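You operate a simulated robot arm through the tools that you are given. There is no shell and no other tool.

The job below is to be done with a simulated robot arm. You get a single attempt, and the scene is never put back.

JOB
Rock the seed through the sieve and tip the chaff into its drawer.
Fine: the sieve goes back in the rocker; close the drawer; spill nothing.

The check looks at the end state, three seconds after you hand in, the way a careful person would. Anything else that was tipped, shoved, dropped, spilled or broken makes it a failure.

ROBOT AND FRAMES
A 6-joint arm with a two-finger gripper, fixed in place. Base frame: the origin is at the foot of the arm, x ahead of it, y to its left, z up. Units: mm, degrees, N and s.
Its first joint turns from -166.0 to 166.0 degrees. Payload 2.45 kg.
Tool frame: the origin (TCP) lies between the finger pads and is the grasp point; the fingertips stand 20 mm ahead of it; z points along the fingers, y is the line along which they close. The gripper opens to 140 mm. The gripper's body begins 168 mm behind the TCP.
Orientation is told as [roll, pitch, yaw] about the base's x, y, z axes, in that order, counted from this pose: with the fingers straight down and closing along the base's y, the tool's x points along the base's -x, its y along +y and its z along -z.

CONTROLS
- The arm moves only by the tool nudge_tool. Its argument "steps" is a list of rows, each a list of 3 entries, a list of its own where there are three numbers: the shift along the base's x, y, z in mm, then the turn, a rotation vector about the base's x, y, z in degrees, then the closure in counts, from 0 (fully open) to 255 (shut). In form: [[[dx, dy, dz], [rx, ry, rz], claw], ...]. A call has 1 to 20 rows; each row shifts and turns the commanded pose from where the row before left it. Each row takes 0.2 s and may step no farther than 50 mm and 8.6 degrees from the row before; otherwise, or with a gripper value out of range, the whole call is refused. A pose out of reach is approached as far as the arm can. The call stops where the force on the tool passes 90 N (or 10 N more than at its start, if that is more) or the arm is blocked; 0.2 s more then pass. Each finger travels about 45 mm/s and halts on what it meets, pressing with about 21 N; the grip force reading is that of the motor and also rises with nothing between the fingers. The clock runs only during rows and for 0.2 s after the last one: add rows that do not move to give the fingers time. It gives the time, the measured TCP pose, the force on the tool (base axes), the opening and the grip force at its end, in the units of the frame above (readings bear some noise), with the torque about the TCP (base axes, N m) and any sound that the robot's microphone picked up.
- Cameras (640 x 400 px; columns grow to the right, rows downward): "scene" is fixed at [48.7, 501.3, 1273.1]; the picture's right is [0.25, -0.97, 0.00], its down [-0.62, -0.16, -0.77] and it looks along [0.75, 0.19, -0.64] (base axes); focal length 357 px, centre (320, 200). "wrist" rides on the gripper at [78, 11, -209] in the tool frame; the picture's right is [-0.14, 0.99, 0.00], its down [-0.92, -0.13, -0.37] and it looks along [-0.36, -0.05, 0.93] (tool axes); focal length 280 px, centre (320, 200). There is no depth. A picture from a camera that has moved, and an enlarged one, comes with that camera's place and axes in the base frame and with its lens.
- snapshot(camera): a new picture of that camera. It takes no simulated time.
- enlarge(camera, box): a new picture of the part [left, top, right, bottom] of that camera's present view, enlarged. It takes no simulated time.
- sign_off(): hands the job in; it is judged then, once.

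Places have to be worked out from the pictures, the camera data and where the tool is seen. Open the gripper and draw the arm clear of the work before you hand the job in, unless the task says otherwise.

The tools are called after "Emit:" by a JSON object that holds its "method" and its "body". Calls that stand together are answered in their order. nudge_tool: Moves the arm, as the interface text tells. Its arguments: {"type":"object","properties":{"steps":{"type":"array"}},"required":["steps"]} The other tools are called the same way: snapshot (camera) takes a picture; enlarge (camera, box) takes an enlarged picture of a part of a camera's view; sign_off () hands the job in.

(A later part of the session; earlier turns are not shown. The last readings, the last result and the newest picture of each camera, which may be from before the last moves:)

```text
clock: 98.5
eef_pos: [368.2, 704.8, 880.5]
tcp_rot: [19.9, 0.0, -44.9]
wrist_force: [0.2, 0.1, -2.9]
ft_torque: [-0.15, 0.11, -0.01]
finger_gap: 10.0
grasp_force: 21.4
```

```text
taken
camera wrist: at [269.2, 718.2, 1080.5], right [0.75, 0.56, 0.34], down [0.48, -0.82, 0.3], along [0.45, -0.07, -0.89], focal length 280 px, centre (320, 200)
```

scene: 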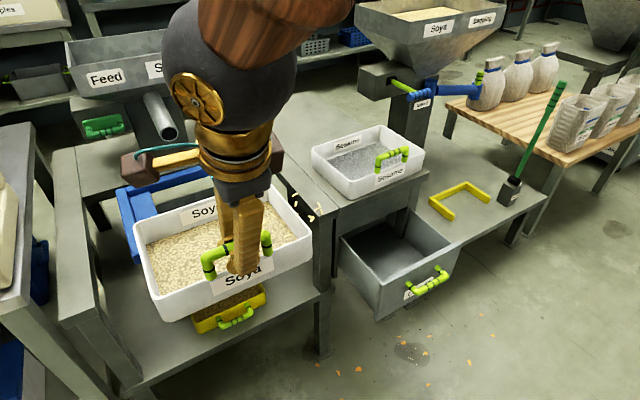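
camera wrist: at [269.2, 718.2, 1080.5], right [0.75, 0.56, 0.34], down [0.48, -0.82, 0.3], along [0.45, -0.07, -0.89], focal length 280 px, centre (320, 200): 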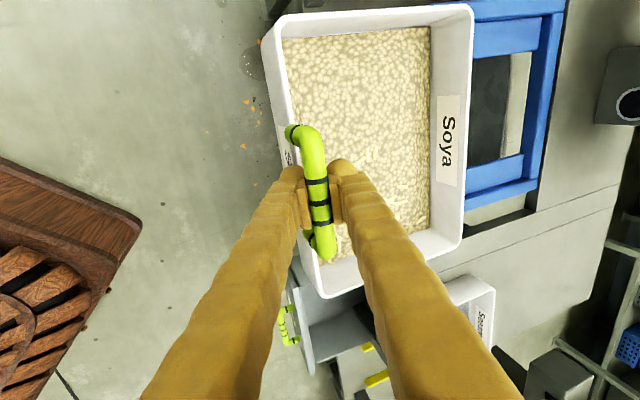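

Carried level and steady. The camera now sees the content closer; I zoom to verify what's in the sieve.

Emit:
{"method": "enlarge", "body": {"camera": "scene", "box": [135, 190, 325, 325]}}

Emit:
{"method": "enlarge", "body": {"camera": "scene", "box": [150, 220, 230, 290]}}

Emit:
{"method": "enlarge", "body": {"camera": "wrist", "box": [330, 130, 460, 270]}}

```text
2.96 times, centred on (230, 258) of scene
camera zoom: at [48.7, 501.3, 1273.1], right [0.25, -0.97, 0.0], down [-0.62, -0.16, -0.77], along [0.75, 0.19, -0.64], focal length 1058 px, centre (587, 30)
```

zoom: 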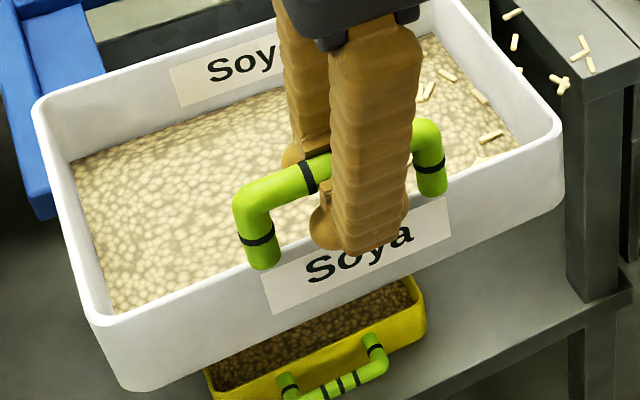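

```text
5.71 times, centred on (190, 255) of scene
camera zoom: at [48.7, 501.3, 1273.1], right [0.25, -0.97, 0.0], down [-0.62, -0.16, -0.77], along [0.75, 0.19, -0.64], focal length 2041 px, centre (1063, -114)
```

zoom: 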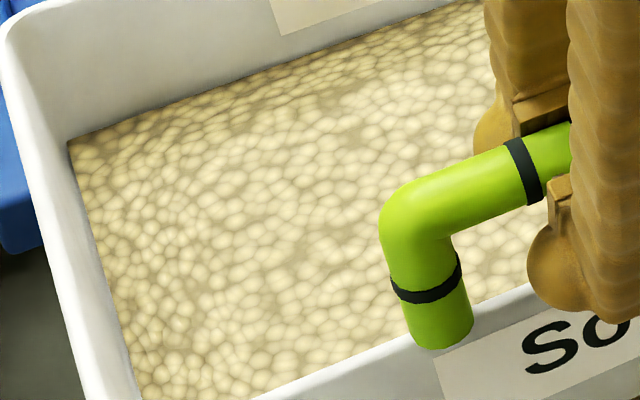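

```text
2.86 times, centred on (395, 200) of wrist
camera zoom: at [269.2, 718.2, 1080.5], right [0.75, 0.56, 0.34], down [0.48, -0.82, 0.3], along [0.45, -0.07, -0.89], focal length 801 px, centre (106, 200)
```

zoom: 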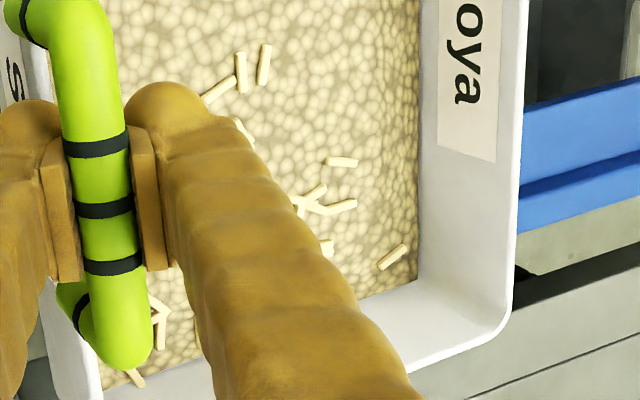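

Weight (~0.27 kg) and bed depth both say only the residue remains. I carry the sieve level across toward the drawer.

Emit:
{"method": "nudge_tool", "body": {"steps": [[[6, -8, 0], [0, 0, 0], 255], [[11, -15, 0], [0, 0, 0], 255], [[15, -21, 0], [0, 0, 0], 255], [[18, -25, 0], [0, 0, 0], 255], [[18, -25, 0], [0, 0, 0], 255], [[18, -25, 0], [0, 0, 0], 255], [[18, -25, 0], [0, 0, 0], 255], [[18, -25, 0], [0, 0, 0], 255], [[18, -25, 0], [0, 0, 0], 255], [[18, -25, -5], [0, 0, 0], 255], [[18, -25, -5], [0, 0, 0], 255], [[18, -25, -5], [0, 0, 0], 255], [[18, -25, -5], [0, 0, 0], 255], [[18, -25, -5], [0, 0, 0], 255], [[18, -25, -5], [0, 0, 0], 255], [[18, -25, -5], [0, 0, 0], 255], [[18, -25, -5], [0, 0, 0], 255], [[18, -25, -5], [0, 0, 0], 255], [[18, -25, -5], [0, 0, 0], 255], [[17, -23, 0], [0, 0, 0], 255]]}}

Emit:
{"method": "nudge_tool", "body": {"steps": [[[12, -15, 0], [0, 0, 0], 255], [[8, -9, 0], [0, 0, 0], 255], [[0, 0, 0], [0, 0, 0], 255], [[0, 0, 0], [0, 0, 0], 255]]}}

Emit:
{"method": "snapshot", "body": {"camera": "scene"}}

Emit:
{"method": "snapshot", "body": {"camera": "wrist"}}

```text
clock: 102.7
eef_pos: [703.6, 235.2, 831.8]
tcp_rot: [19.9, 0.0, -44.9]
wrist_force: [-0.2, -0.8, -1.6]
ft_torque: [-0.13, 0.11, 0.01]
finger_gap: 9.9
grasp_force: 21.2
```

```text
clock: 103.7
eef_pos: [724.4, 212.1, 831.1]
tcp_rot: [19.9, 0.0, -44.9]
wrist_force: [-0.2, 1.2, -2.1]
ft_torque: [-0.15, 0.12, -0.01]
finger_gap: 9.8
grasp_force: 20.8
```

```text
taken
```

scene: 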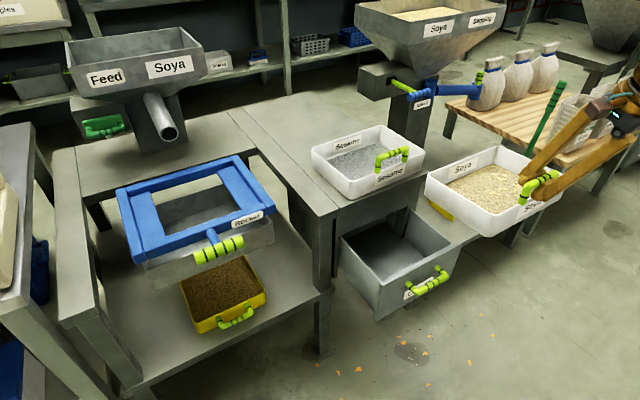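

```text
taken
camera wrist: at [626.7, 225.8, 1030.8], right [0.76, 0.56, 0.34], down [0.48, -0.82, 0.3], along [0.45, -0.07, -0.89], focal length 280 px, centre (320, 200)
```

wrist: 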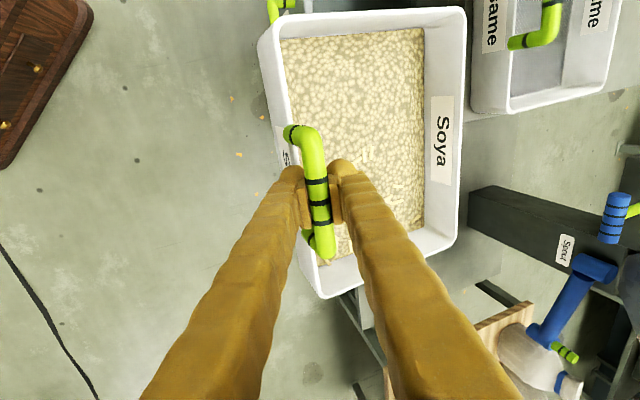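

The sieve is beside the drawer with its back-left corner near the opening. I start tipping so that this corner becomes the lowest point, kept fixed over the drawer centre [745,455]; first to 30°.

Emit:
{"method": "nudge_tool", "body": {"steps": [[[-8.3, 13.3, 0], [0, 0, 0], 255], [[-8.4, 13.4, 0], [0, 0, 0], 255], [[-1.7, 4.9, 10.5], [-7.05, -2.565, 0], 255], [[-2.9, 7.8, 3.7], [-7.05, -2.565, 0], 255], [[-3.8, 10.6, 2.4], [-7.05, -2.565, 0], 255], [[-4.9, 13.4, 0.8], [-7.05, -2.565, 0], 255], [[0, 0, 0], [0, 0, 0], 255]]}}

Emit:
{"method": "snapshot", "body": {"camera": "scene"}}

Emit:
{"method": "snapshot", "body": {"camera": "wrist"}}

```text
clock: 105.3
eef_pos: [694.3, 276.5, 848.1]
tcp_rot: [6.0, -27.0, -41.6]
wrist_force: [-0.4, -0.3, -2.0]
ft_torque: [-0.04, 0.15, 0.0]
finger_gap: 10.2
grasp_force: 21.2
```

```text
taken
```

scene: 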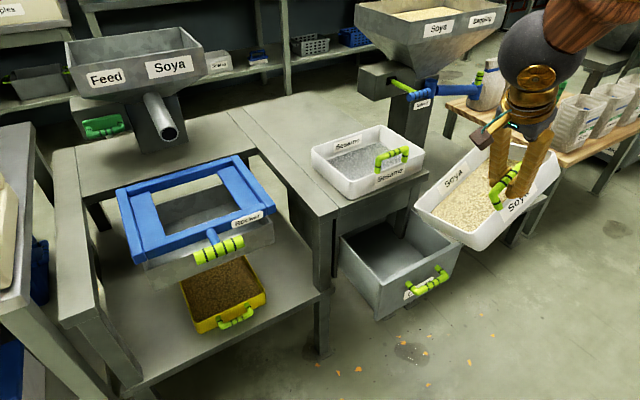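

```text
taken
camera wrist: at [564.4, 378.5, 997.7], right [0.71, 0.69, 0.16], down [0.38, -0.56, 0.73], along [0.59, -0.46, -0.66], focal length 280 px, centre (320, 200)
```

wrist: 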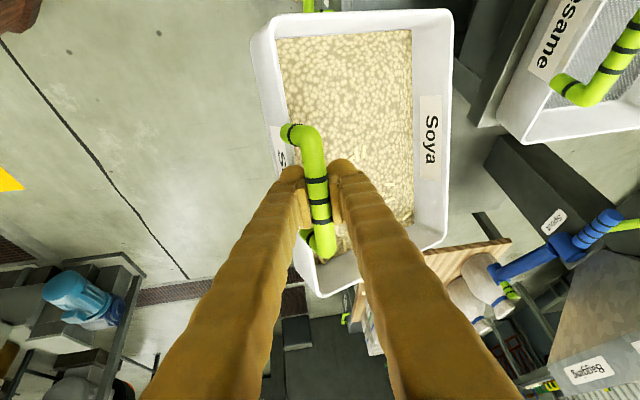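

Held without slipping; the corner is over the middle of the drawer. I continue to 52.5°, then look.

Emit:
{"method": "nudge_tool", "body": {"steps": [[[-5.7, 15.7, -1.3], [-7.05, -2.565, 0], 255], [[-6.5, 17.9, -3.6], [-7.05, -2.565, 0], 255], [[-7.2, 19.8, -1.3], [-7.05, -2.565, 0], 255], [[0, 0, 0], [0, 0, 0], 255]]}}

Emit:
{"method": "snapshot", "body": {"camera": "scene"}}

Emit:
{"method": "snapshot", "body": {"camera": "wrist"}}

```text
clock: 106.3
eef_pos: [675.2, 329.5, 841.3]
tcp_rot: [-9.2, -46.0, -32.4]
wrist_force: [0.7, 0.5, -2.2]
ft_torque: [0.02, 0.17, 0.0]
finger_gap: 10.2
grasp_force: 20.3
```

```text
taken
```

scene: 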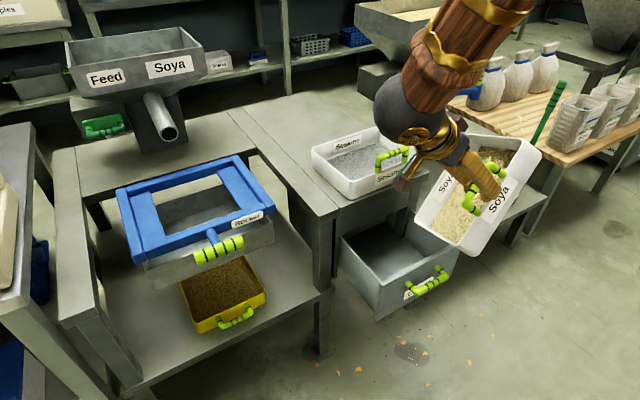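

```text
taken
camera wrist: at [529.5, 476.4, 927.0], right [0.7, 0.71, -0.01], down [0.27, -0.25, 0.93], along [0.66, -0.65, -0.37], focal length 280 px, centre (320, 200)
```

wrist: 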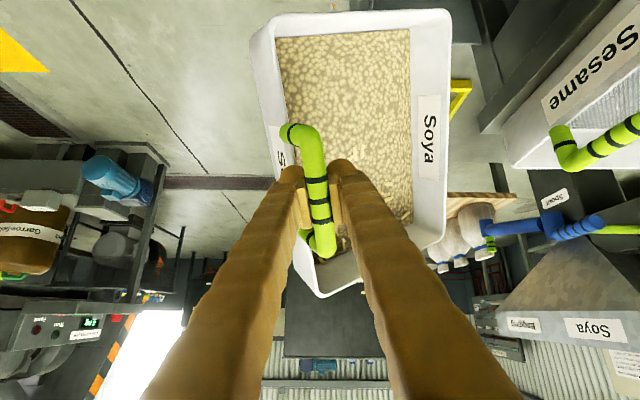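

No outflow seen yet; I zoom on the sieve and drawer before tipping further.

Emit:
{"method": "enlarge", "body": {"camera": "scene", "box": [390, 120, 560, 280]}}

Emit:
{"method": "enlarge", "body": {"camera": "scene", "box": [320, 190, 470, 330]}}

```text
2.50 times, centred on (475, 200) of scene
camera zoom: at [48.7, 501.3, 1273.1], right [0.25, -0.97, 0.0], down [-0.62, -0.16, -0.77], along [0.75, 0.19, -0.64], focal length 893 px, centre (-68, 200)
```

zoom: 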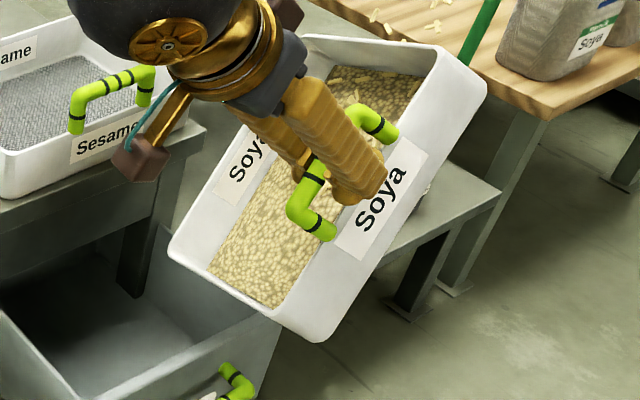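

```text
2.86 times, centred on (395, 260) of scene
camera zoom: at [48.7, 501.3, 1273.1], right [0.25, -0.97, 0.0], down [-0.62, -0.16, -0.77], along [0.75, 0.19, -0.64], focal length 1021 px, centre (106, 29)
```

zoom: 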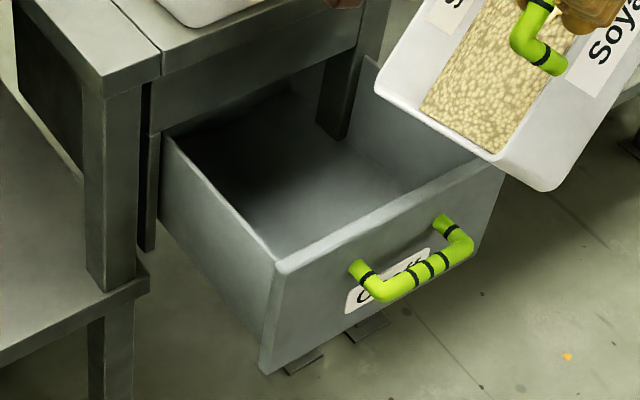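

Nothing has poured yet. To make the outflow point unambiguous I turn the tip direction so the back-left corner funnels (both lips rising from it), staying over the drawer centre, at 75°.

Emit:
{"method": "nudge_tool", "body": {"steps": [[[6.5, 19.1, 4.8], [-5.01, 2.79, -2.14], 255], [[6.5, 19.1, 4.8], [-5.01, 2.79, -2.14], 255], [[6.5, 19.1, 4.8], [-5.01, 2.79, -2.14], 255], [[6.5, 19.1, 4.8], [-5.01, 2.79, -2.14], 255], [[6.5, 19.1, 4.8], [-5.01, 2.79, -2.14], 255], [[0, 0, 0], [0, 0, 0], 255]]}}

Emit:
{"method": "snapshot", "body": {"camera": "scene"}}

Emit:
{"method": "enlarge", "body": {"camera": "scene", "box": [330, 110, 530, 330]}}

Emit:
{"method": "snapshot", "body": {"camera": "wrist"}}

```text
clock: 107.7
eef_pos: [709.0, 426.7, 864.6]
tcp_rot: [-49.4, -42.9, -14.5]
wrist_force: [-0.6, 0.2, -2.6]
ft_torque: [0.1, 0.11, 0.01]
finger_gap: 9.9
grasp_force: 20.7
```

```text
taken
```

scene: 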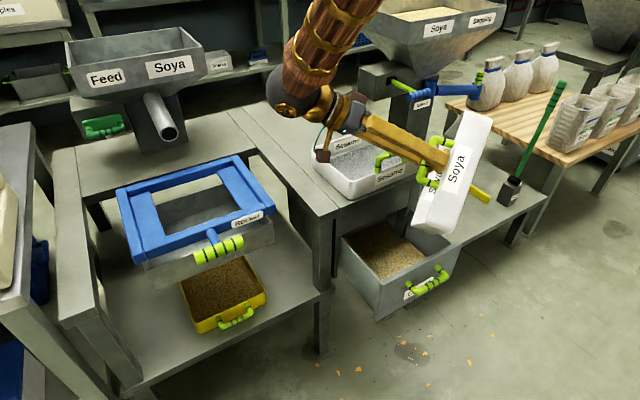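

```text
1.82 times, centred on (430, 220) of scene
camera zoom: at [48.7, 501.3, 1273.1], right [0.25, -0.97, 0.0], down [-0.62, -0.16, -0.77], along [0.75, 0.19, -0.64], focal length 650 px, centre (120, 164)
```

zoom: 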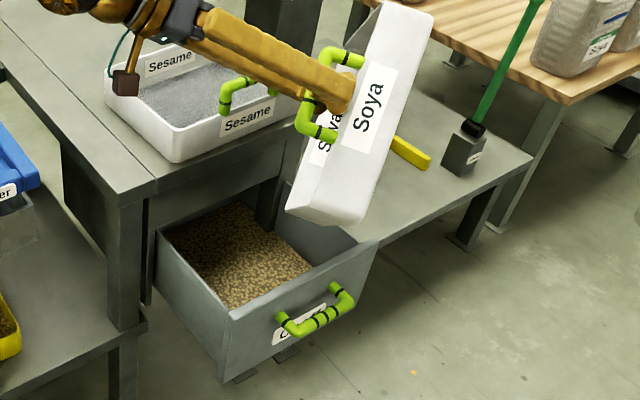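

```text
taken
camera wrist: at [610.0, 624.5, 905.1], right [0.75, 0.47, -0.46], down [0.48, 0.08, 0.87], along [0.45, -0.88, -0.17], focal length 280 px, centre (320, 200)
```

wrist: 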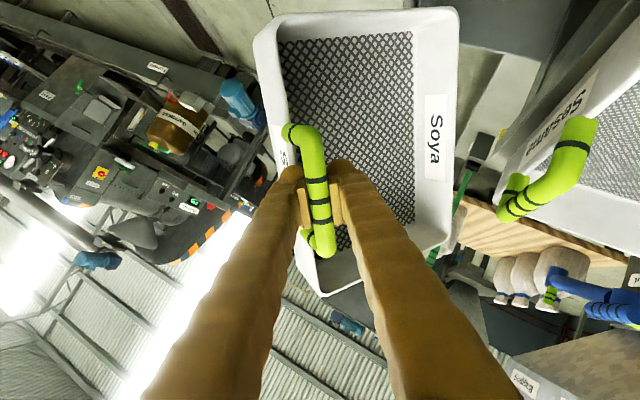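

The mesh is bare and the content lies in the drawer. I check for spills around it.

Emit:
{"method": "enlarge", "body": {"camera": "scene", "box": [330, 210, 470, 330]}}

Emit:
{"method": "enlarge", "body": {"camera": "wrist", "box": [250, 0, 470, 300]}}

Emit:
{"method": "enlarge", "body": {"camera": "scene", "box": [90, 140, 290, 330]}}

```text
3.33 times, centred on (400, 270) of scene
camera zoom: at [48.7, 501.3, 1273.1], right [0.25, -0.97, 0.0], down [-0.62, -0.16, -0.77], along [0.75, 0.19, -0.64], focal length 1191 px, centre (53, -33)
```

zoom: 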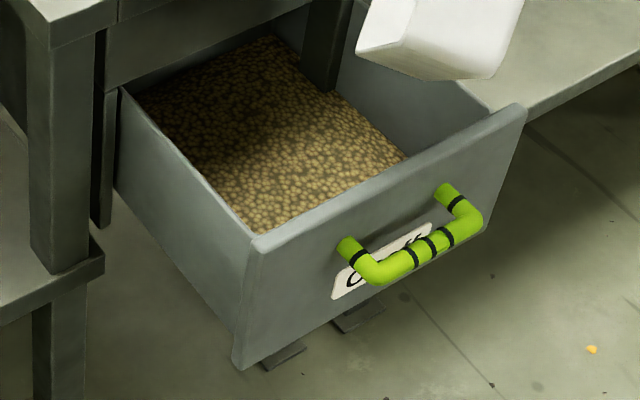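

```text
1.33 times, centred on (360, 150) of wrist
camera zoom: at [610.0, 624.5, 905.1], right [0.75, 0.47, -0.46], down [0.48, 0.08, 0.87], along [0.45, -0.88, -0.17], focal length 374 px, centre (267, 267)
```

zoom: 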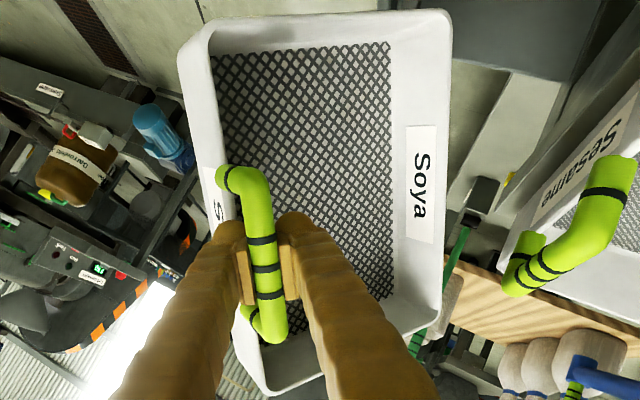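

```text
2.11 times, centred on (190, 235) of scene
camera zoom: at [48.7, 501.3, 1273.1], right [0.25, -0.97, 0.0], down [-0.62, -0.16, -0.77], along [0.75, 0.19, -0.64], focal length 752 px, centre (594, 126)
```

zoom: 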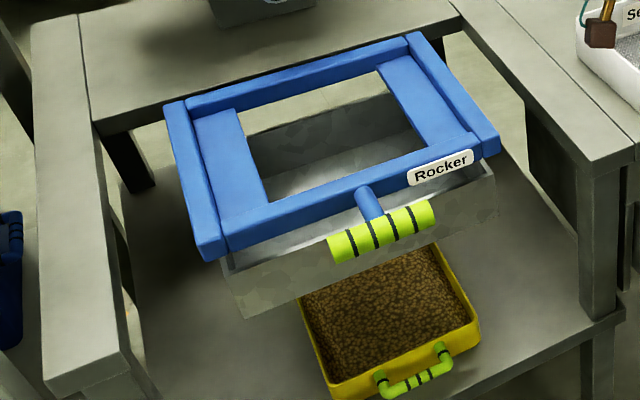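

Clean: all in the drawer, nothing beside it. I dwell briefly, then rotate the sieve back to level along the same axis.

Emit:
{"method": "nudge_tool", "body": {"steps": [[[0, 0, 0], [0, 0, 0], 255], [[0, 0, 0], [0, 0, 0], 255], [[0, 0, 0], [0, 0, 0], 255], [[0, -27.9, 10.1], [7.5, 0, 0], 255], [[0, -26.8, 5.7], [7.5, 0, 0], 255], [[0, -25.5, 2.2], [7.5, 0, 0], 255], [[0, -23.5, -0.9], [7.5, 0, 0], 255], [[0, -21.3, -3.9], [7.5, 0, 0], 255], [[0, -18.6, -6.5], [7.5, 0, 0], 255], [[0, -15.7, -8.8], [7.5, 0, 0], 255], [[0, -12.3, -10.6], [7.5, 0, 0], 255], [[0, -9, -12], [7.5, 0, 0], 255], [[0, -5.4, -12.9], [7.5, 0, 0], 255], [[0, 0, 0], [0, 0, 0], 255], [[0, 0, 0], [0, 0, 0], 255]]}}

Emit:
{"method": "snapshot", "body": {"camera": "scene"}}

Emit:
{"method": "snapshot", "body": {"camera": "wrist"}}

```text
clock: 110.9
eef_pos: [707.0, 240.2, 830.3]
tcp_rot: [19.8, 0.0, -44.8]
wrist_force: [-0.4, -1.1, -1.9]
ft_torque: [-0.09, 0.08, 0.0]
finger_gap: 9.9
grasp_force: 21.4
```

```text
taken
```

scene: 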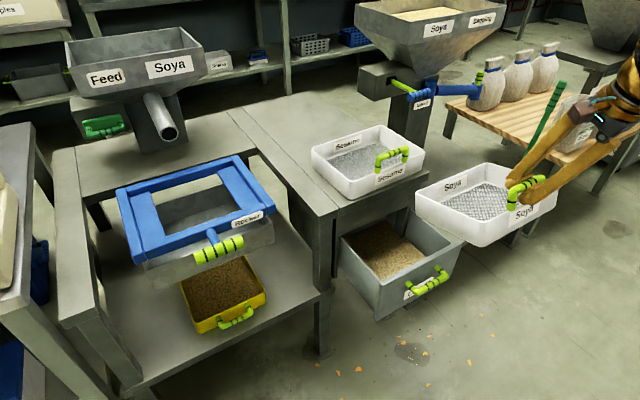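

```text
taken
camera wrist: at [608.5, 252.9, 1029.9], right [0.75, 0.56, 0.34], down [0.48, -0.82, 0.3], along [0.45, -0.07, -0.89], focal length 280 px, centre (320, 200)
```

wrist: 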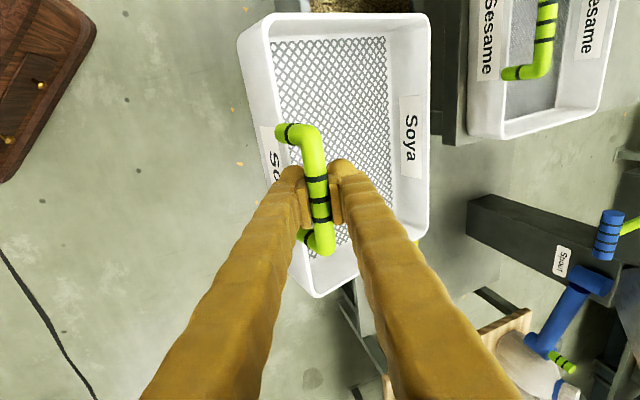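

Back to level pose, but the sieve looks rotated a bit about its handle bar. I zoom to measure the droop.

Emit:
{"method": "enlarge", "body": {"camera": "scene", "box": [400, 120, 580, 270]}}

Emit:
{"method": "enlarge", "body": {"camera": "wrist", "box": [220, 0, 450, 310]}}

```text
2.67 times, centred on (490, 195) of scene
camera zoom: at [48.7, 501.3, 1273.1], right [0.25, -0.97, 0.0], down [-0.62, -0.16, -0.77], along [0.75, 0.19, -0.64], focal length 952 px, centre (-133, 213)
```

zoom: 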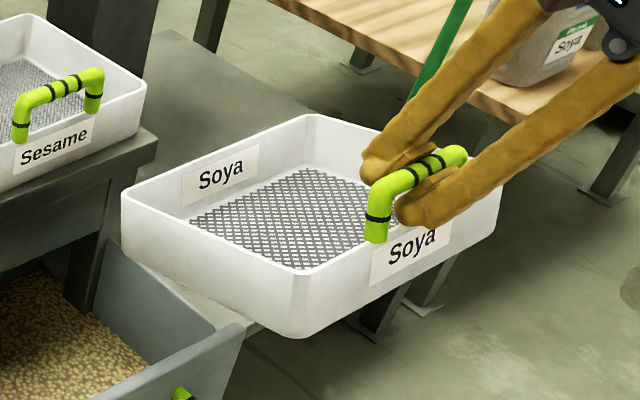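

```text
1.29 times, centred on (335, 155) of wrist
camera zoom: at [608.5, 252.9, 1029.9], right [0.75, 0.56, 0.34], down [0.48, -0.82, 0.3], along [0.45, -0.07, -0.89], focal length 362 px, centre (301, 258)
```

zoom: 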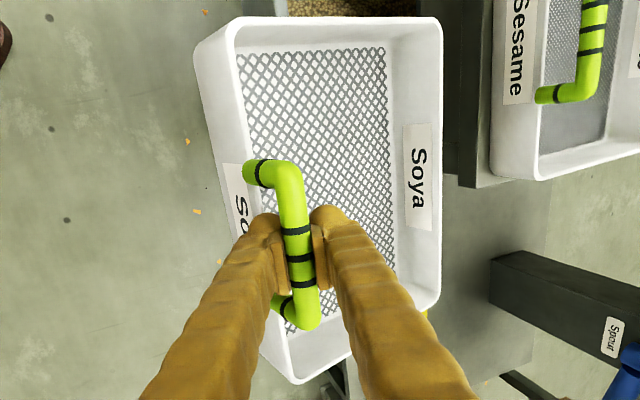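

The sieve has drooped about 13.6° (back edge ~40 mm low). I tilt the tool a further 13.6° outward to bring it level again and re-check.

Emit:
{"method": "nudge_tool", "body": {"steps": [[[0, 0, 2], [3.2, -3.2, 0], 255], [[0, 0, 2], [3.2, -3.2, 0], 255], [[0, 0, 2], [3.2, -3.2, 0], 255], [[0, 0, 0], [0, 0, 0], 255], [[0, 0, 0], [0, 0, 0], 255]]}}

Emit:
{"method": "enlarge", "body": {"camera": "scene", "box": [400, 120, 580, 270]}}

Emit:
{"method": "snapshot", "body": {"camera": "wrist"}}

```text
clock: 112.1
eef_pos: [707.4, 239.8, 834.7]
tcp_rot: [33.5, 0.0, -45.0]
wrist_force: [-0.1, -0.2, -1.6]
ft_torque: [-0.1, 0.08, 0.01]
finger_gap: 9.9
grasp_force: 21.0
```

```text
2.67 times, centred on (490, 195) of scene
camera zoom: at [48.7, 501.3, 1273.1], right [0.25, -0.97, 0.0], down [-0.62, -0.16, -0.77], along [0.75, 0.19, -0.64], focal length 952 px, centre (-133, 213)
```

zoom: 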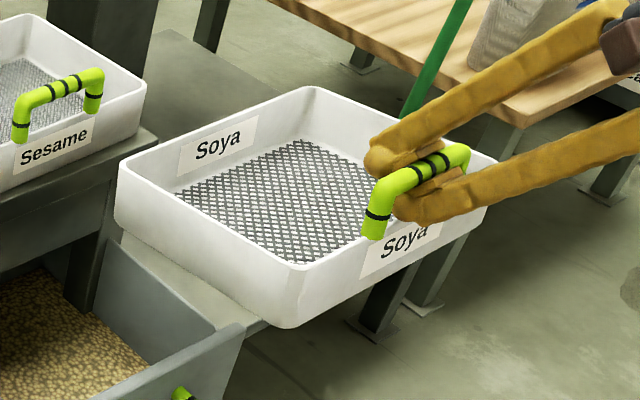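

```text
taken
camera wrist: at [577.1, 221.2, 1014.8], right [0.68, 0.49, 0.55], down [0.43, -0.87, 0.24], along [0.59, 0.08, -0.8], focal length 280 px, centre (320, 200)
```

wrist: 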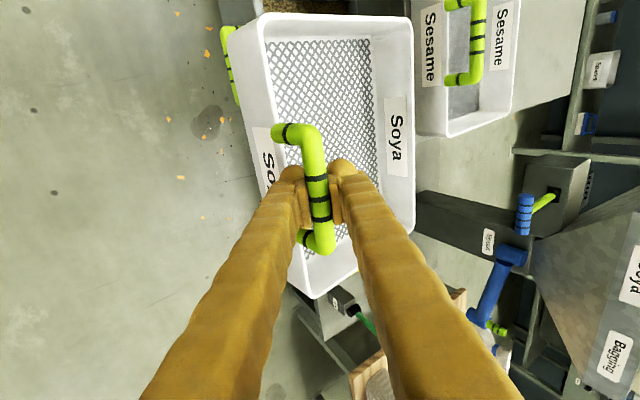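

Still about 8° of droop. I'll carry it back toward the rocker gently and fix the rest by tilt there; first the transit back in front of the rocker.

Emit:
{"method": "nudge_tool", "body": {"steps": [[[-6, 8, 3], [0, 0, 0], 255], [[-11, 15, 5], [0, 0, 0], 255], [[-15, 21, 5], [0, 0, 0], 255], [[-18, 25, 5], [0, 0, 0], 255], [[-18, 25, 5], [0, 0, 0], 255], [[-18, 25, 5], [0, 0, 0], 255], [[-18, 25, 5], [0, 0, 0], 255], [[-18, 25, 5], [0, 0, 0], 255], [[-18, 25, 5], [0, 0, 0], 255], [[-18, 25, 5], [0, 0, 0], 255], [[-18, 25, 0], [0, 0, 0], 255], [[-18, 25, 0], [0, 0, 0], 255], [[-18, 25, 0], [0, 0, 0], 255], [[-18, 25, 0], [0, 0, 0], 255], [[-18, 25, 0], [0, 0, 0], 255], [[-18, 25, 0], [0, 0, 0], 255], [[-18, 25, 0], [0, 0, 0], 255], [[-18, 25, 0], [0, 0, 0], 255], [[-15, 21, 0], [0, 0, 0], 255], [[-11, 15, 0], [0, 0, 0], 255]]}}

Emit:
{"method": "nudge_tool", "body": {"steps": [[[-6, 8, 0], [0, 0, 0], 255], [[0, 0, 0], [0, 0, 0], 255], [[0, 0, 0], [0, 0, 0], 255]]}}

Emit:
{"method": "snapshot", "body": {"camera": "scene"}}

Emit:
{"method": "snapshot", "body": {"camera": "wrist"}}

```text
clock: 116.3
eef_pos: [409.7, 661.0, 893.2]
tcp_rot: [33.4, 0.0, -44.8]
wrist_force: [-0.2, 0.2, -2.5]
ft_torque: [-0.13, 0.09, 0.0]
finger_gap: 10.2
grasp_force: 21.4
out of reach, approached as far as the arm can: row 12, 13, 14, 15
```

```text
clock: 117.1
eef_pos: [404.1, 669.5, 894.9]
tcp_rot: [33.4, 0.1, -44.9]
wrist_force: [0.6, 0.9, -1.9]
ft_torque: [-0.13, 0.07, 0.02]
finger_gap: 10.2
grasp_force: 21.8
```

```text
taken
```

scene: 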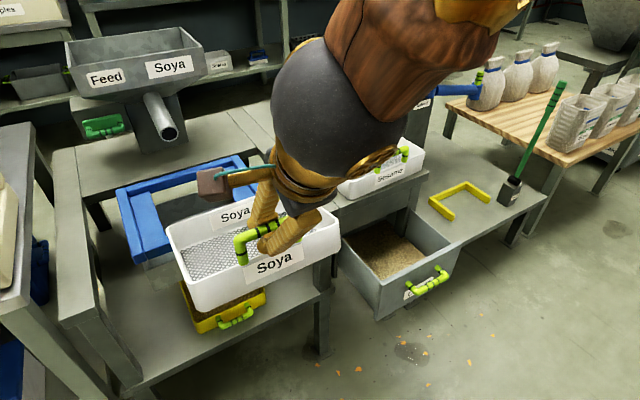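

```text
taken
camera wrist: at [274.0, 651.0, 1074.4], right [0.68, 0.49, 0.55], down [0.43, -0.87, 0.24], along [0.59, 0.08, -0.8], focal length 280 px, centre (320, 200)
```

wrist: 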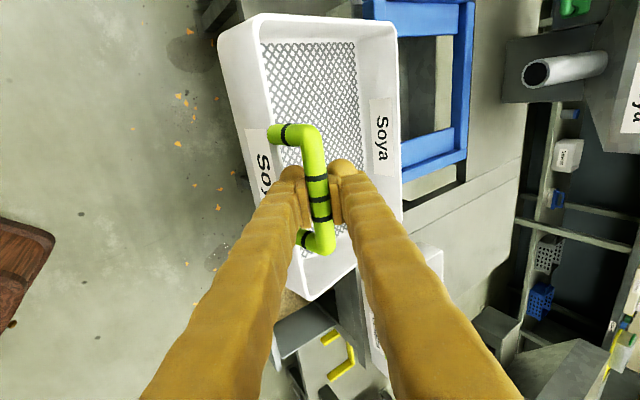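

It has slipped a little more. I measure the current pitch of the sieve.

Emit:
{"method": "enlarge", "body": {"camera": "scene", "box": [150, 160, 350, 320]}}

Emit:
{"method": "enlarge", "body": {"camera": "wrist", "box": [200, 0, 420, 310]}}

```text
2.50 times, centred on (250, 240) of scene
camera zoom: at [48.7, 501.3, 1273.1], right [0.25, -0.97, 0.0], down [-0.62, -0.16, -0.77], along [0.75, 0.19, -0.64], focal length 893 px, centre (495, 100)
```

zoom: 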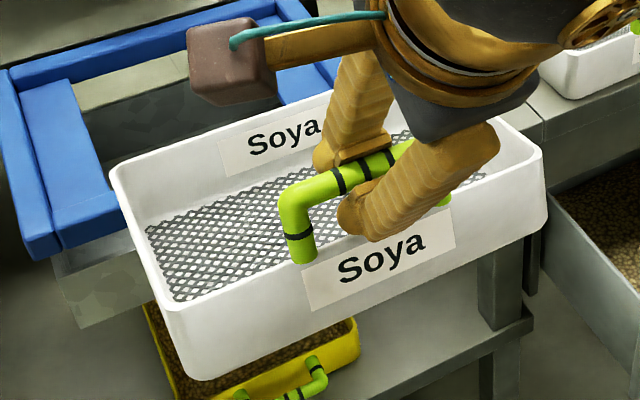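

```text
1.29 times, centred on (310, 155) of wrist
camera zoom: at [274.0, 651.0, 1074.4], right [0.68, 0.49, 0.55], down [0.43, -0.87, 0.24], along [0.59, 0.08, -0.8], focal length 362 px, centre (333, 258)
```

zoom: 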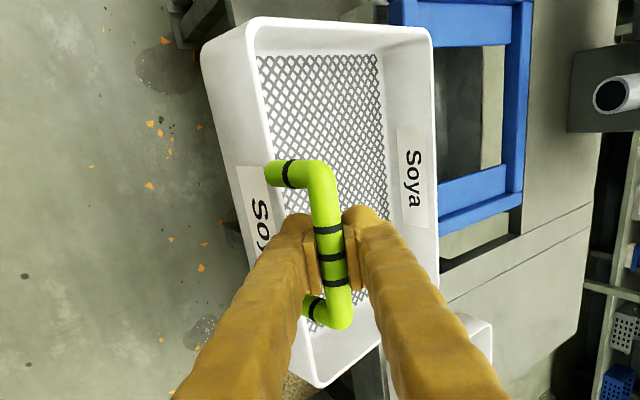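

Pitch is about 11° back-down and creeping, so I need the tool at ≈46° tilt to set it level. I move promptly to just in front of and above the rocker seat while adding the tilt.

Emit:
{"method": "nudge_tool", "body": {"steps": [[[8, 12, -1], [1.06, -1.06, 0], 255], [[14.5, 22.5, -3], [1.06, -1.06, 0], 255], [[15, 24, -3], [1.06, -1.06, 0], 255], [[15, 24, -3], [1.06, -1.06, 0], 255], [[15, 24, -3], [1.06, -1.06, 0], 255], [[15, 24, -3], [1.06, -1.06, 0], 255], [[15, 24, -3], [1.06, -1.06, 0], 255], [[14.5, 22, -3], [1.06, -1.06, 0], 255], [[9, 13, -2], [1.06, -1.06, 0], 255], [[5.8, 8.4, -1], [0, 0, 0], 255], [[0, 0, 0], [0, 0, 0], 255]]}}

Emit:
{"method": "enlarge", "body": {"camera": "scene", "box": [90, 100, 300, 270]}}

Emit:
{"method": "snapshot", "body": {"camera": "wrist"}}

```text
clock: 119.5
eef_pos: [531.2, 867.4, 869.3]
tcp_rot: [46.8, -0.2, -44.9]
wrist_force: [0.7, -0.4, -1.6]
ft_torque: [-0.15, 0.05, 0.01]
finger_gap: 10.0
grasp_force: 21.0
```

```text
2.35 times, centred on (195, 185) of scene
camera zoom: at [48.7, 501.3, 1273.1], right [0.25, -0.97, 0.0], down [-0.62, -0.16, -0.77], along [0.75, 0.19, -0.64], focal length 840 px, centre (614, 235)
```

zoom: 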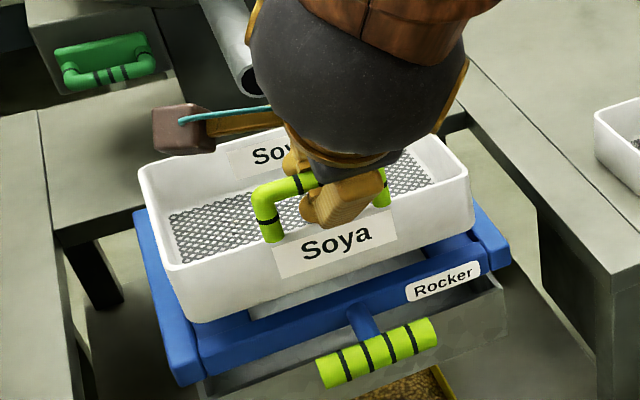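

```text
taken
camera wrist: at [373.6, 821.4, 1019.3], right [0.57, 0.38, 0.72], down [0.4, -0.9, 0.16], along [0.71, 0.2, -0.67], focal length 280 px, centre (320, 200)
```

wrist: 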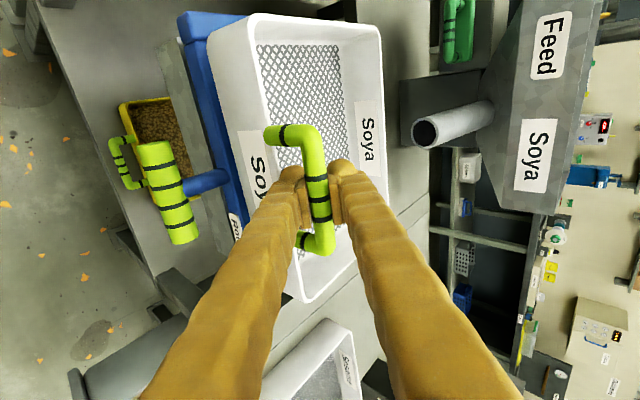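

Reached fine at 46.8° tilt; about 6.6° of back-down pitch remains. I add 8° of tilt while moving over the seat to ~30 mm above it.

Emit:
{"method": "nudge_tool", "body": {"steps": [[[7.3, 7.3, -4], [1.41, -1.41, 0], 255], [[7.3, 7.3, -7], [1.41, -1.41, 0], 255], [[7.4, 7.4, -9], [1.41, -1.41, 0], 255], [[7.4, 7.4, -9], [1.41, -1.41, 0], 255], [[0, 0, 0], [0, 0, 0], 255]]}}

Emit:
{"method": "enlarge", "body": {"camera": "scene", "box": [90, 120, 300, 270]}}

Emit:
{"method": "snapshot", "body": {"camera": "wrist"}}

```text
clock: 120.7
eef_pos: [561.0, 898.8, 840.4]
tcp_rot: [54.9, -0.1, -44.9]
wrist_force: [-0.7, -0.1, -1.8]
ft_torque: [-0.13, 0.1, 0.03]
finger_gap: 10.2
grasp_force: 20.9
```

```text
2.67 times, centred on (195, 195) of scene
camera zoom: at [48.7, 501.3, 1273.1], right [0.25, -0.97, 0.0], down [-0.62, -0.16, -0.77], along [0.75, 0.19, -0.64], focal length 952 px, centre (653, 213)
```

zoom: 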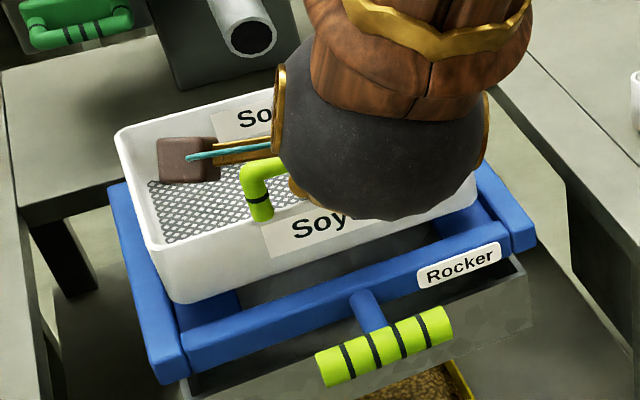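

```text
taken
camera wrist: at [389.1, 838.4, 968.6], right [0.5, 0.31, 0.81], down [0.39, -0.92, 0.11], along [0.78, 0.26, -0.58], focal length 280 px, centre (320, 200)
```

wrist: 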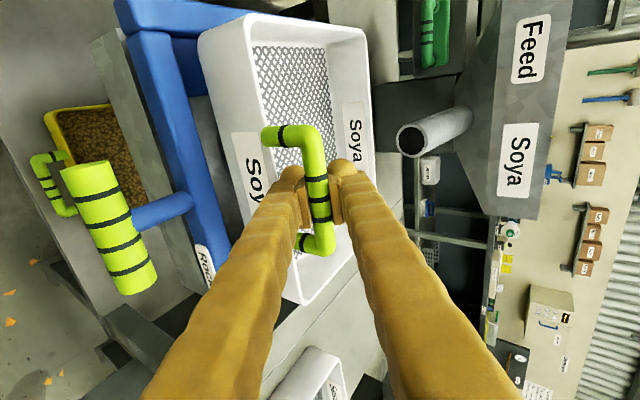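

Over the seat, 31 mm up. I zoom to check remaining pitch and alignment with the frame before lowering.

Emit:
{"method": "enlarge", "body": {"camera": "scene", "box": [110, 145, 220, 265]}}

Emit:
{"method": "enlarge", "body": {"camera": "scene", "box": [200, 160, 300, 250]}}

Emit:
{"method": "enlarge", "body": {"camera": "wrist", "box": [110, 0, 390, 310]}}

```text
3.33 times, centred on (165, 205) of scene
camera zoom: at [48.7, 501.3, 1273.1], right [0.25, -0.97, 0.0], down [-0.62, -0.16, -0.77], along [0.75, 0.19, -0.64], focal length 1191 px, centre (837, 183)
```

zoom: 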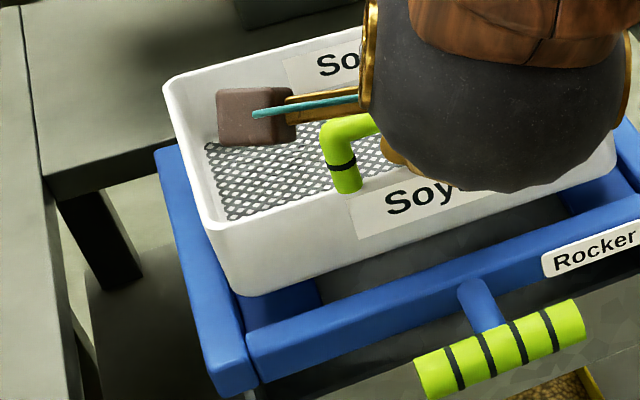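

```text
4.44 times, centred on (250, 205) of scene
camera zoom: at [48.7, 501.3, 1273.1], right [0.25, -0.97, 0.0], down [-0.62, -0.16, -0.77], along [0.75, 0.19, -0.64], focal length 1588 px, centre (631, 178)
```

zoom: 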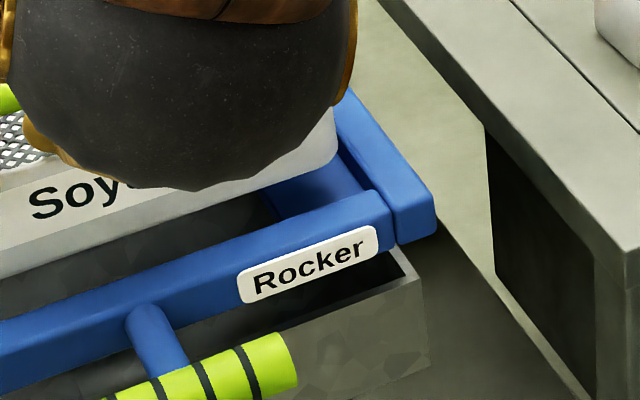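

```text
1.29 times, centred on (250, 155) of wrist
camera zoom: at [389.1, 838.4, 968.6], right [0.5, 0.31, 0.81], down [0.39, -0.92, 0.11], along [0.78, 0.26, -0.58], focal length 362 px, centre (410, 258)
```

zoom: 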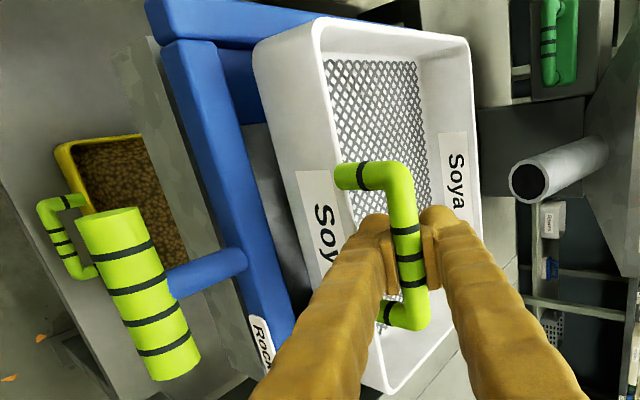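

The sieve is level within about a degree now, ~3 mm too far left. I correct and lower 18 mm, then look again.

Emit:
{"method": "nudge_tool", "body": {"steps": [[[1.0, -3.1, -4], [0, 0, 0], 255], [[0, 0, -5], [0, 0, 0], 255], [[0, 0, -5], [0, 0, 0], 255], [[0, 0, -4], [0, 0, 0], 255], [[0, 0, 0], [0, 0, 0], 255]]}}

Emit:
{"method": "enlarge", "body": {"camera": "scene", "box": [110, 145, 220, 265]}}

Emit:
{"method": "enlarge", "body": {"camera": "scene", "box": [200, 160, 300, 250]}}

Emit:
{"method": "enlarge", "body": {"camera": "wrist", "box": [110, 0, 390, 310]}}

```text
clock: 121.9
eef_pos: [561.1, 896.0, 822.0]
tcp_rot: [54.9, -0.1, -44.9]
wrist_force: [0.3, 0.3, -1.5]
ft_torque: [-0.14, 0.08, -0.04]
finger_gap: 10.1
grasp_force: 21.4
```

```text
3.33 times, centred on (165, 205) of scene
camera zoom: at [48.7, 501.3, 1273.1], right [0.25, -0.97, 0.0], down [-0.62, -0.16, -0.77], along [0.75, 0.19, -0.64], focal length 1191 px, centre (837, 183)
```

zoom: 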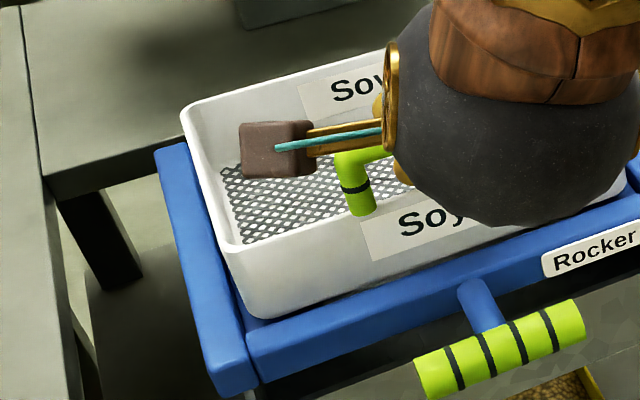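

```text
4.44 times, centred on (250, 205) of scene
camera zoom: at [48.7, 501.3, 1273.1], right [0.25, -0.97, 0.0], down [-0.62, -0.16, -0.77], along [0.75, 0.19, -0.64], focal length 1588 px, centre (631, 178)
```

zoom: 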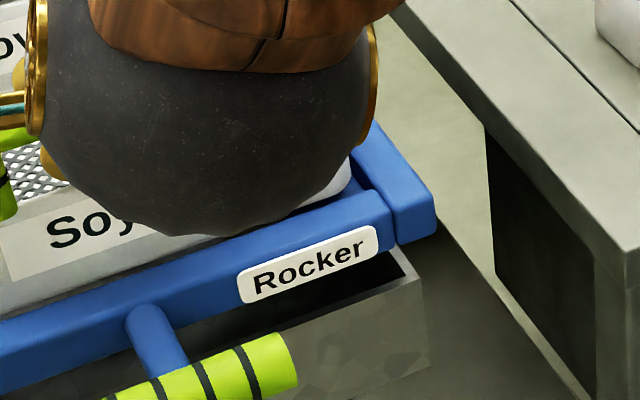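

```text
1.29 times, centred on (250, 155) of wrist
camera zoom: at [390.0, 834.5, 951.4], right [0.5, 0.31, 0.81], down [0.39, -0.92, 0.11], along [0.78, 0.26, -0.58], focal length 362 px, centre (410, 258)
```

zoom: 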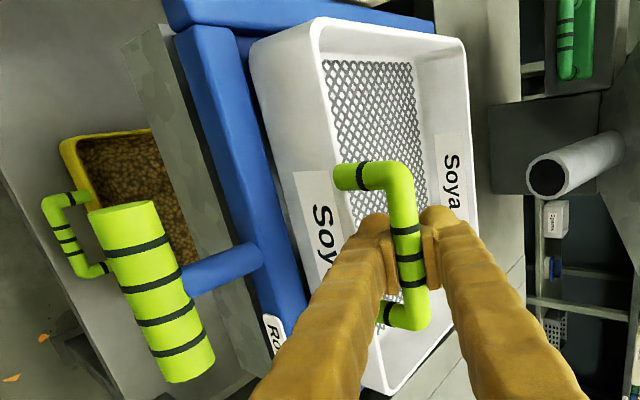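

Nearly seated: about 4–8 mm to go, aligned inside the frame. I lower in small steps watching the force.

Emit:
{"method": "nudge_tool", "body": {"steps": [[[0, 0, -3], [0, 0, 0], 255], [[0, 0, -2], [0, 0, 0], 255], [[0, 0, 0], [0, 0, 0], 255]]}}

Emit:
{"method": "nudge_tool", "body": {"steps": [[[0, 0, -2], [0, 0, 0], 255], [[0, 0, -2], [0, 0, 0], 255], [[0, 0, 0], [0, 0, 0], 255]]}}

Emit:
{"method": "enlarge", "body": {"camera": "scene", "box": [110, 145, 220, 265]}}

Emit:
{"method": "enlarge", "body": {"camera": "scene", "box": [110, 150, 206, 210]}}

```text
clock: 122.7
eef_pos: [562.6, 894.8, 817.3]
tcp_rot: [54.9, -0.2, -45.0]
wrist_force: [-1.4, 0.1, -0.5]
ft_torque: [-0.05, -0.12, 0.0]
finger_gap: 10.3
grasp_force: 20.8
```

```text
clock: 123.5
eef_pos: [560.7, 893.4, 813.8]
tcp_rot: [55.0, -0.1, -44.9]
wrist_force: [-0.1, -0.3, -1.0]
ft_torque: [-0.01, -0.05, 0.06]
finger_gap: 10.2
grasp_force: 20.5
```

```text
3.33 times, centred on (165, 205) of scene
camera zoom: at [48.7, 501.3, 1273.1], right [0.25, -0.97, 0.0], down [-0.62, -0.16, -0.77], along [0.75, 0.19, -0.64], focal length 1191 px, centre (837, 183)
```

zoom: 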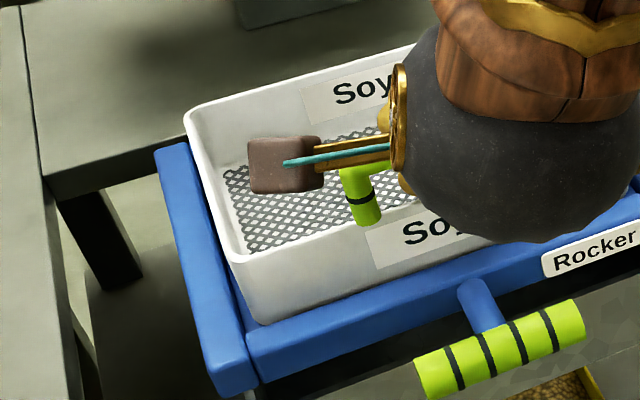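

```text
6.67 times, centred on (158, 180) of scene
camera zoom: at [48.7, 501.3, 1273.1], right [0.25, -0.97, 0.0], down [-0.62, -0.16, -0.77], along [0.75, 0.19, -0.64], focal length 2381 px, centre (1400, 333)
```

zoom: 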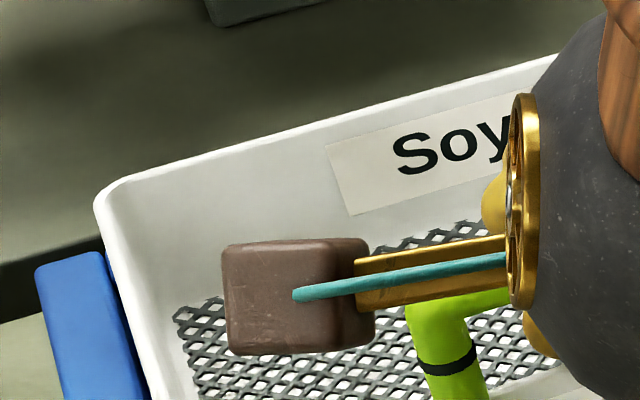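

The back edge matches the seated reference. I lower a few more mm until the front seats (upward force).

Emit:
{"method": "nudge_tool", "body": {"steps": [[[0, 0, -2], [0, 0, 0], 255], [[0, 0, -2], [0, 0, 0], 255], [[0, 0, 0], [0, 0, 0], 255]]}}

Emit:
{"method": "nudge_tool", "body": {"steps": [[[0, 0, -2], [0, 0, 0], 255], [[0, 0, -1], [0, 0, 0], 255], [[0, 0, 0], [0, 0, 0], 255]]}}

Emit:
{"method": "enlarge", "body": {"camera": "scene", "box": [110, 145, 220, 265]}}

Emit:
{"method": "enlarge", "body": {"camera": "wrist", "box": [110, 0, 390, 310]}}

```text
clock: 124.3
eef_pos: [561.8, 893.7, 809.6]
tcp_rot: [54.9, 0.0, -44.7]
wrist_force: [-0.9, -2.5, 7.4]
ft_torque: [-0.09, -0.18, 0.13]
finger_gap: 10.2
grasp_force: 21.0
```

```text
clock: 125.1
eef_pos: [560.5, 893.0, 805.8]
tcp_rot: [54.8, -0.2, -44.9]
wrist_force: [-3.4, 0.5, 8.2]
ft_torque: [-0.2, -0.11, 0.12]
finger_gap: 10.1
grasp_force: 21.0
```

```text
3.33 times, centred on (165, 205) of scene
camera zoom: at [48.7, 501.3, 1273.1], right [0.25, -0.97, 0.0], down [-0.62, -0.16, -0.77], along [0.75, 0.19, -0.64], focal length 1191 px, centre (837, 183)
```

zoom: 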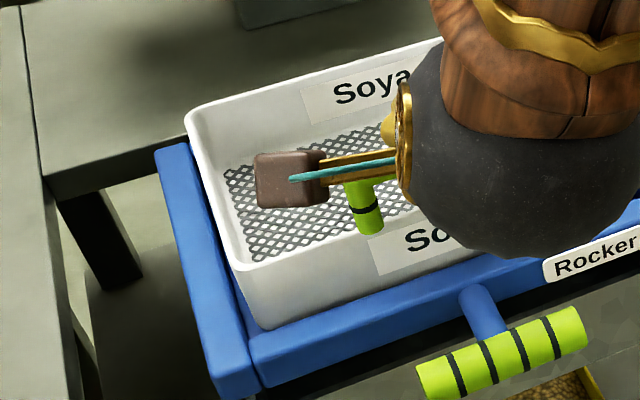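

```text
1.29 times, centred on (250, 155) of wrist
camera zoom: at [390.3, 833.5, 934.9], right [0.5, 0.31, 0.81], down [0.39, -0.92, 0.11], along [0.78, 0.26, -0.58], focal length 362 px, centre (410, 258)
```

zoom: 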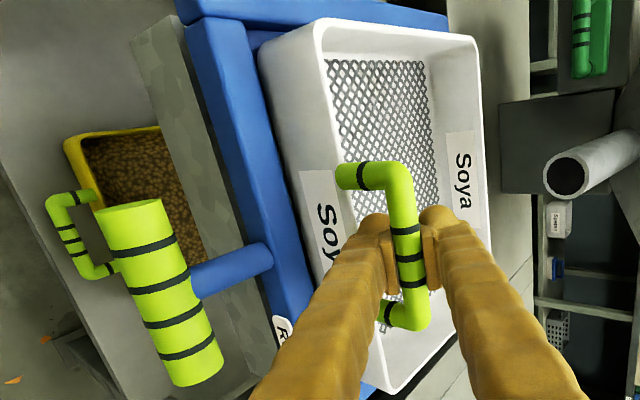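

Seated: it now presses the rocker with ~8 N. I raise 3 mm to unload, then open just enough (fingers pass through the handle) to free the bar.

Emit:
{"method": "nudge_tool", "body": {"steps": [[[0, 0, 3], [0, 0, 0], 255], [[0, 0, 0], [0, 0, 0], 240], [[0, 0, 0], [0, 0, 0], 225], [[0, 0, 0], [0, 0, 0], 210], [[0, 0, 0], [0, 0, 0], 208], [[0, 0, 0], [0, 0, 0], 208]]}}

Emit:
{"method": "enlarge", "body": {"camera": "scene", "box": [110, 145, 220, 265]}}

Emit:
{"method": "enlarge", "body": {"camera": "wrist", "box": [110, 0, 390, 310]}}

```text
clock: 126.5
eef_pos: [561.7, 892.7, 808.7]
tcp_rot: [54.9, -0.1, -44.8]
wrist_force: [2.8, -0.1, 7.0]
ft_torque: [0.04, -0.07, 0.04]
finger_gap: 21.3
grasp_force: 0.1
```

```text
3.33 times, centred on (165, 205) of scene
camera zoom: at [48.7, 501.3, 1273.1], right [0.25, -0.97, 0.0], down [-0.62, -0.16, -0.77], along [0.75, 0.19, -0.64], focal length 1191 px, centre (837, 183)
```

zoom: 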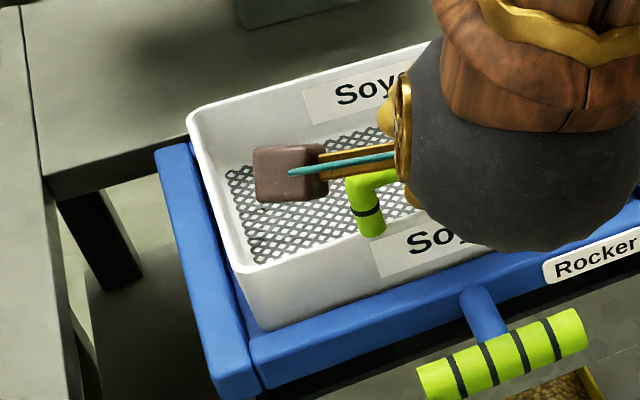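

```text
1.29 times, centred on (250, 155) of wrist
camera zoom: at [390.7, 833.3, 937.8], right [0.5, 0.31, 0.81], down [0.39, -0.92, 0.11], along [0.78, 0.26, -0.58], focal length 362 px, centre (410, 258)
```

zoom: 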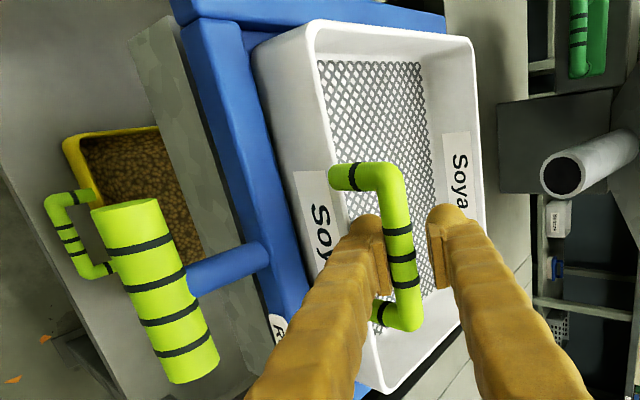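

The lower finger rests on the rim. I shift the tool ~5 mm along its opening axis to centre the bar, then check.

Emit:
{"method": "nudge_tool", "body": {"steps": [[[1, 1, 2], [0, 0, 0], 208], [[1, 1, 2], [0, 0, 0], 208], [[0, 0, 0], [0, 0, 0], 208]]}}

Emit:
{"method": "enlarge", "body": {"camera": "wrist", "box": [230, 100, 400, 280]}}

```text
clock: 127.3
eef_pos: [564.6, 894.5, 813.6]
tcp_rot: [55.0, -0.1, -44.9]
wrist_force: [-2.5, -1.6, 7.0]
ft_torque: [-0.12, 0.12, 0.04]
finger_gap: 23.4
grasp_force: 0.0
```

```text
2.22 times, centred on (315, 190) of wrist
camera zoom: at [392.3, 835.8, 941.8], right [0.5, 0.31, 0.81], down [0.39, -0.92, 0.11], along [0.78, 0.26, -0.58], focal length 623 px, centre (331, 222)
```

zoom: 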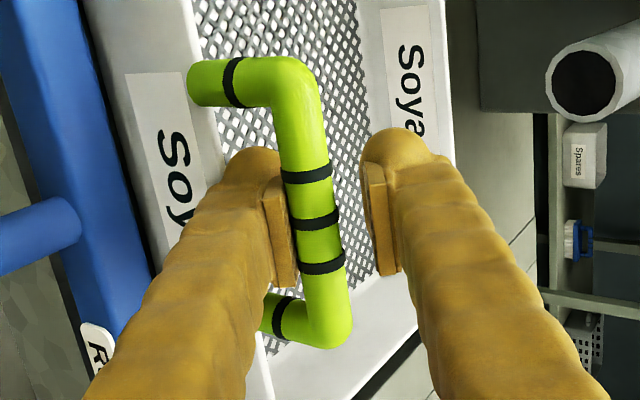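

The lower finger is still lightly on the rim; I narrow the opening slightly so it floats free.

Emit:
{"method": "nudge_tool", "body": {"steps": [[[0, 0, 0], [0, 0, 0], 218], [[0, 0, 0], [0, 0, 0], 218], [[0, 0, 0], [0, 0, 0], 218]]}}

```text
clock: 128.1
eef_pos: [563.4, 895.9, 813.7]
tcp_rot: [54.9, -0.1, -44.9]
wrist_force: [-0.7, -0.5, 5.4]
ft_torque: [0.0, 0.06, -0.01]
finger_gap: 17.3
grasp_force: 0.0
```

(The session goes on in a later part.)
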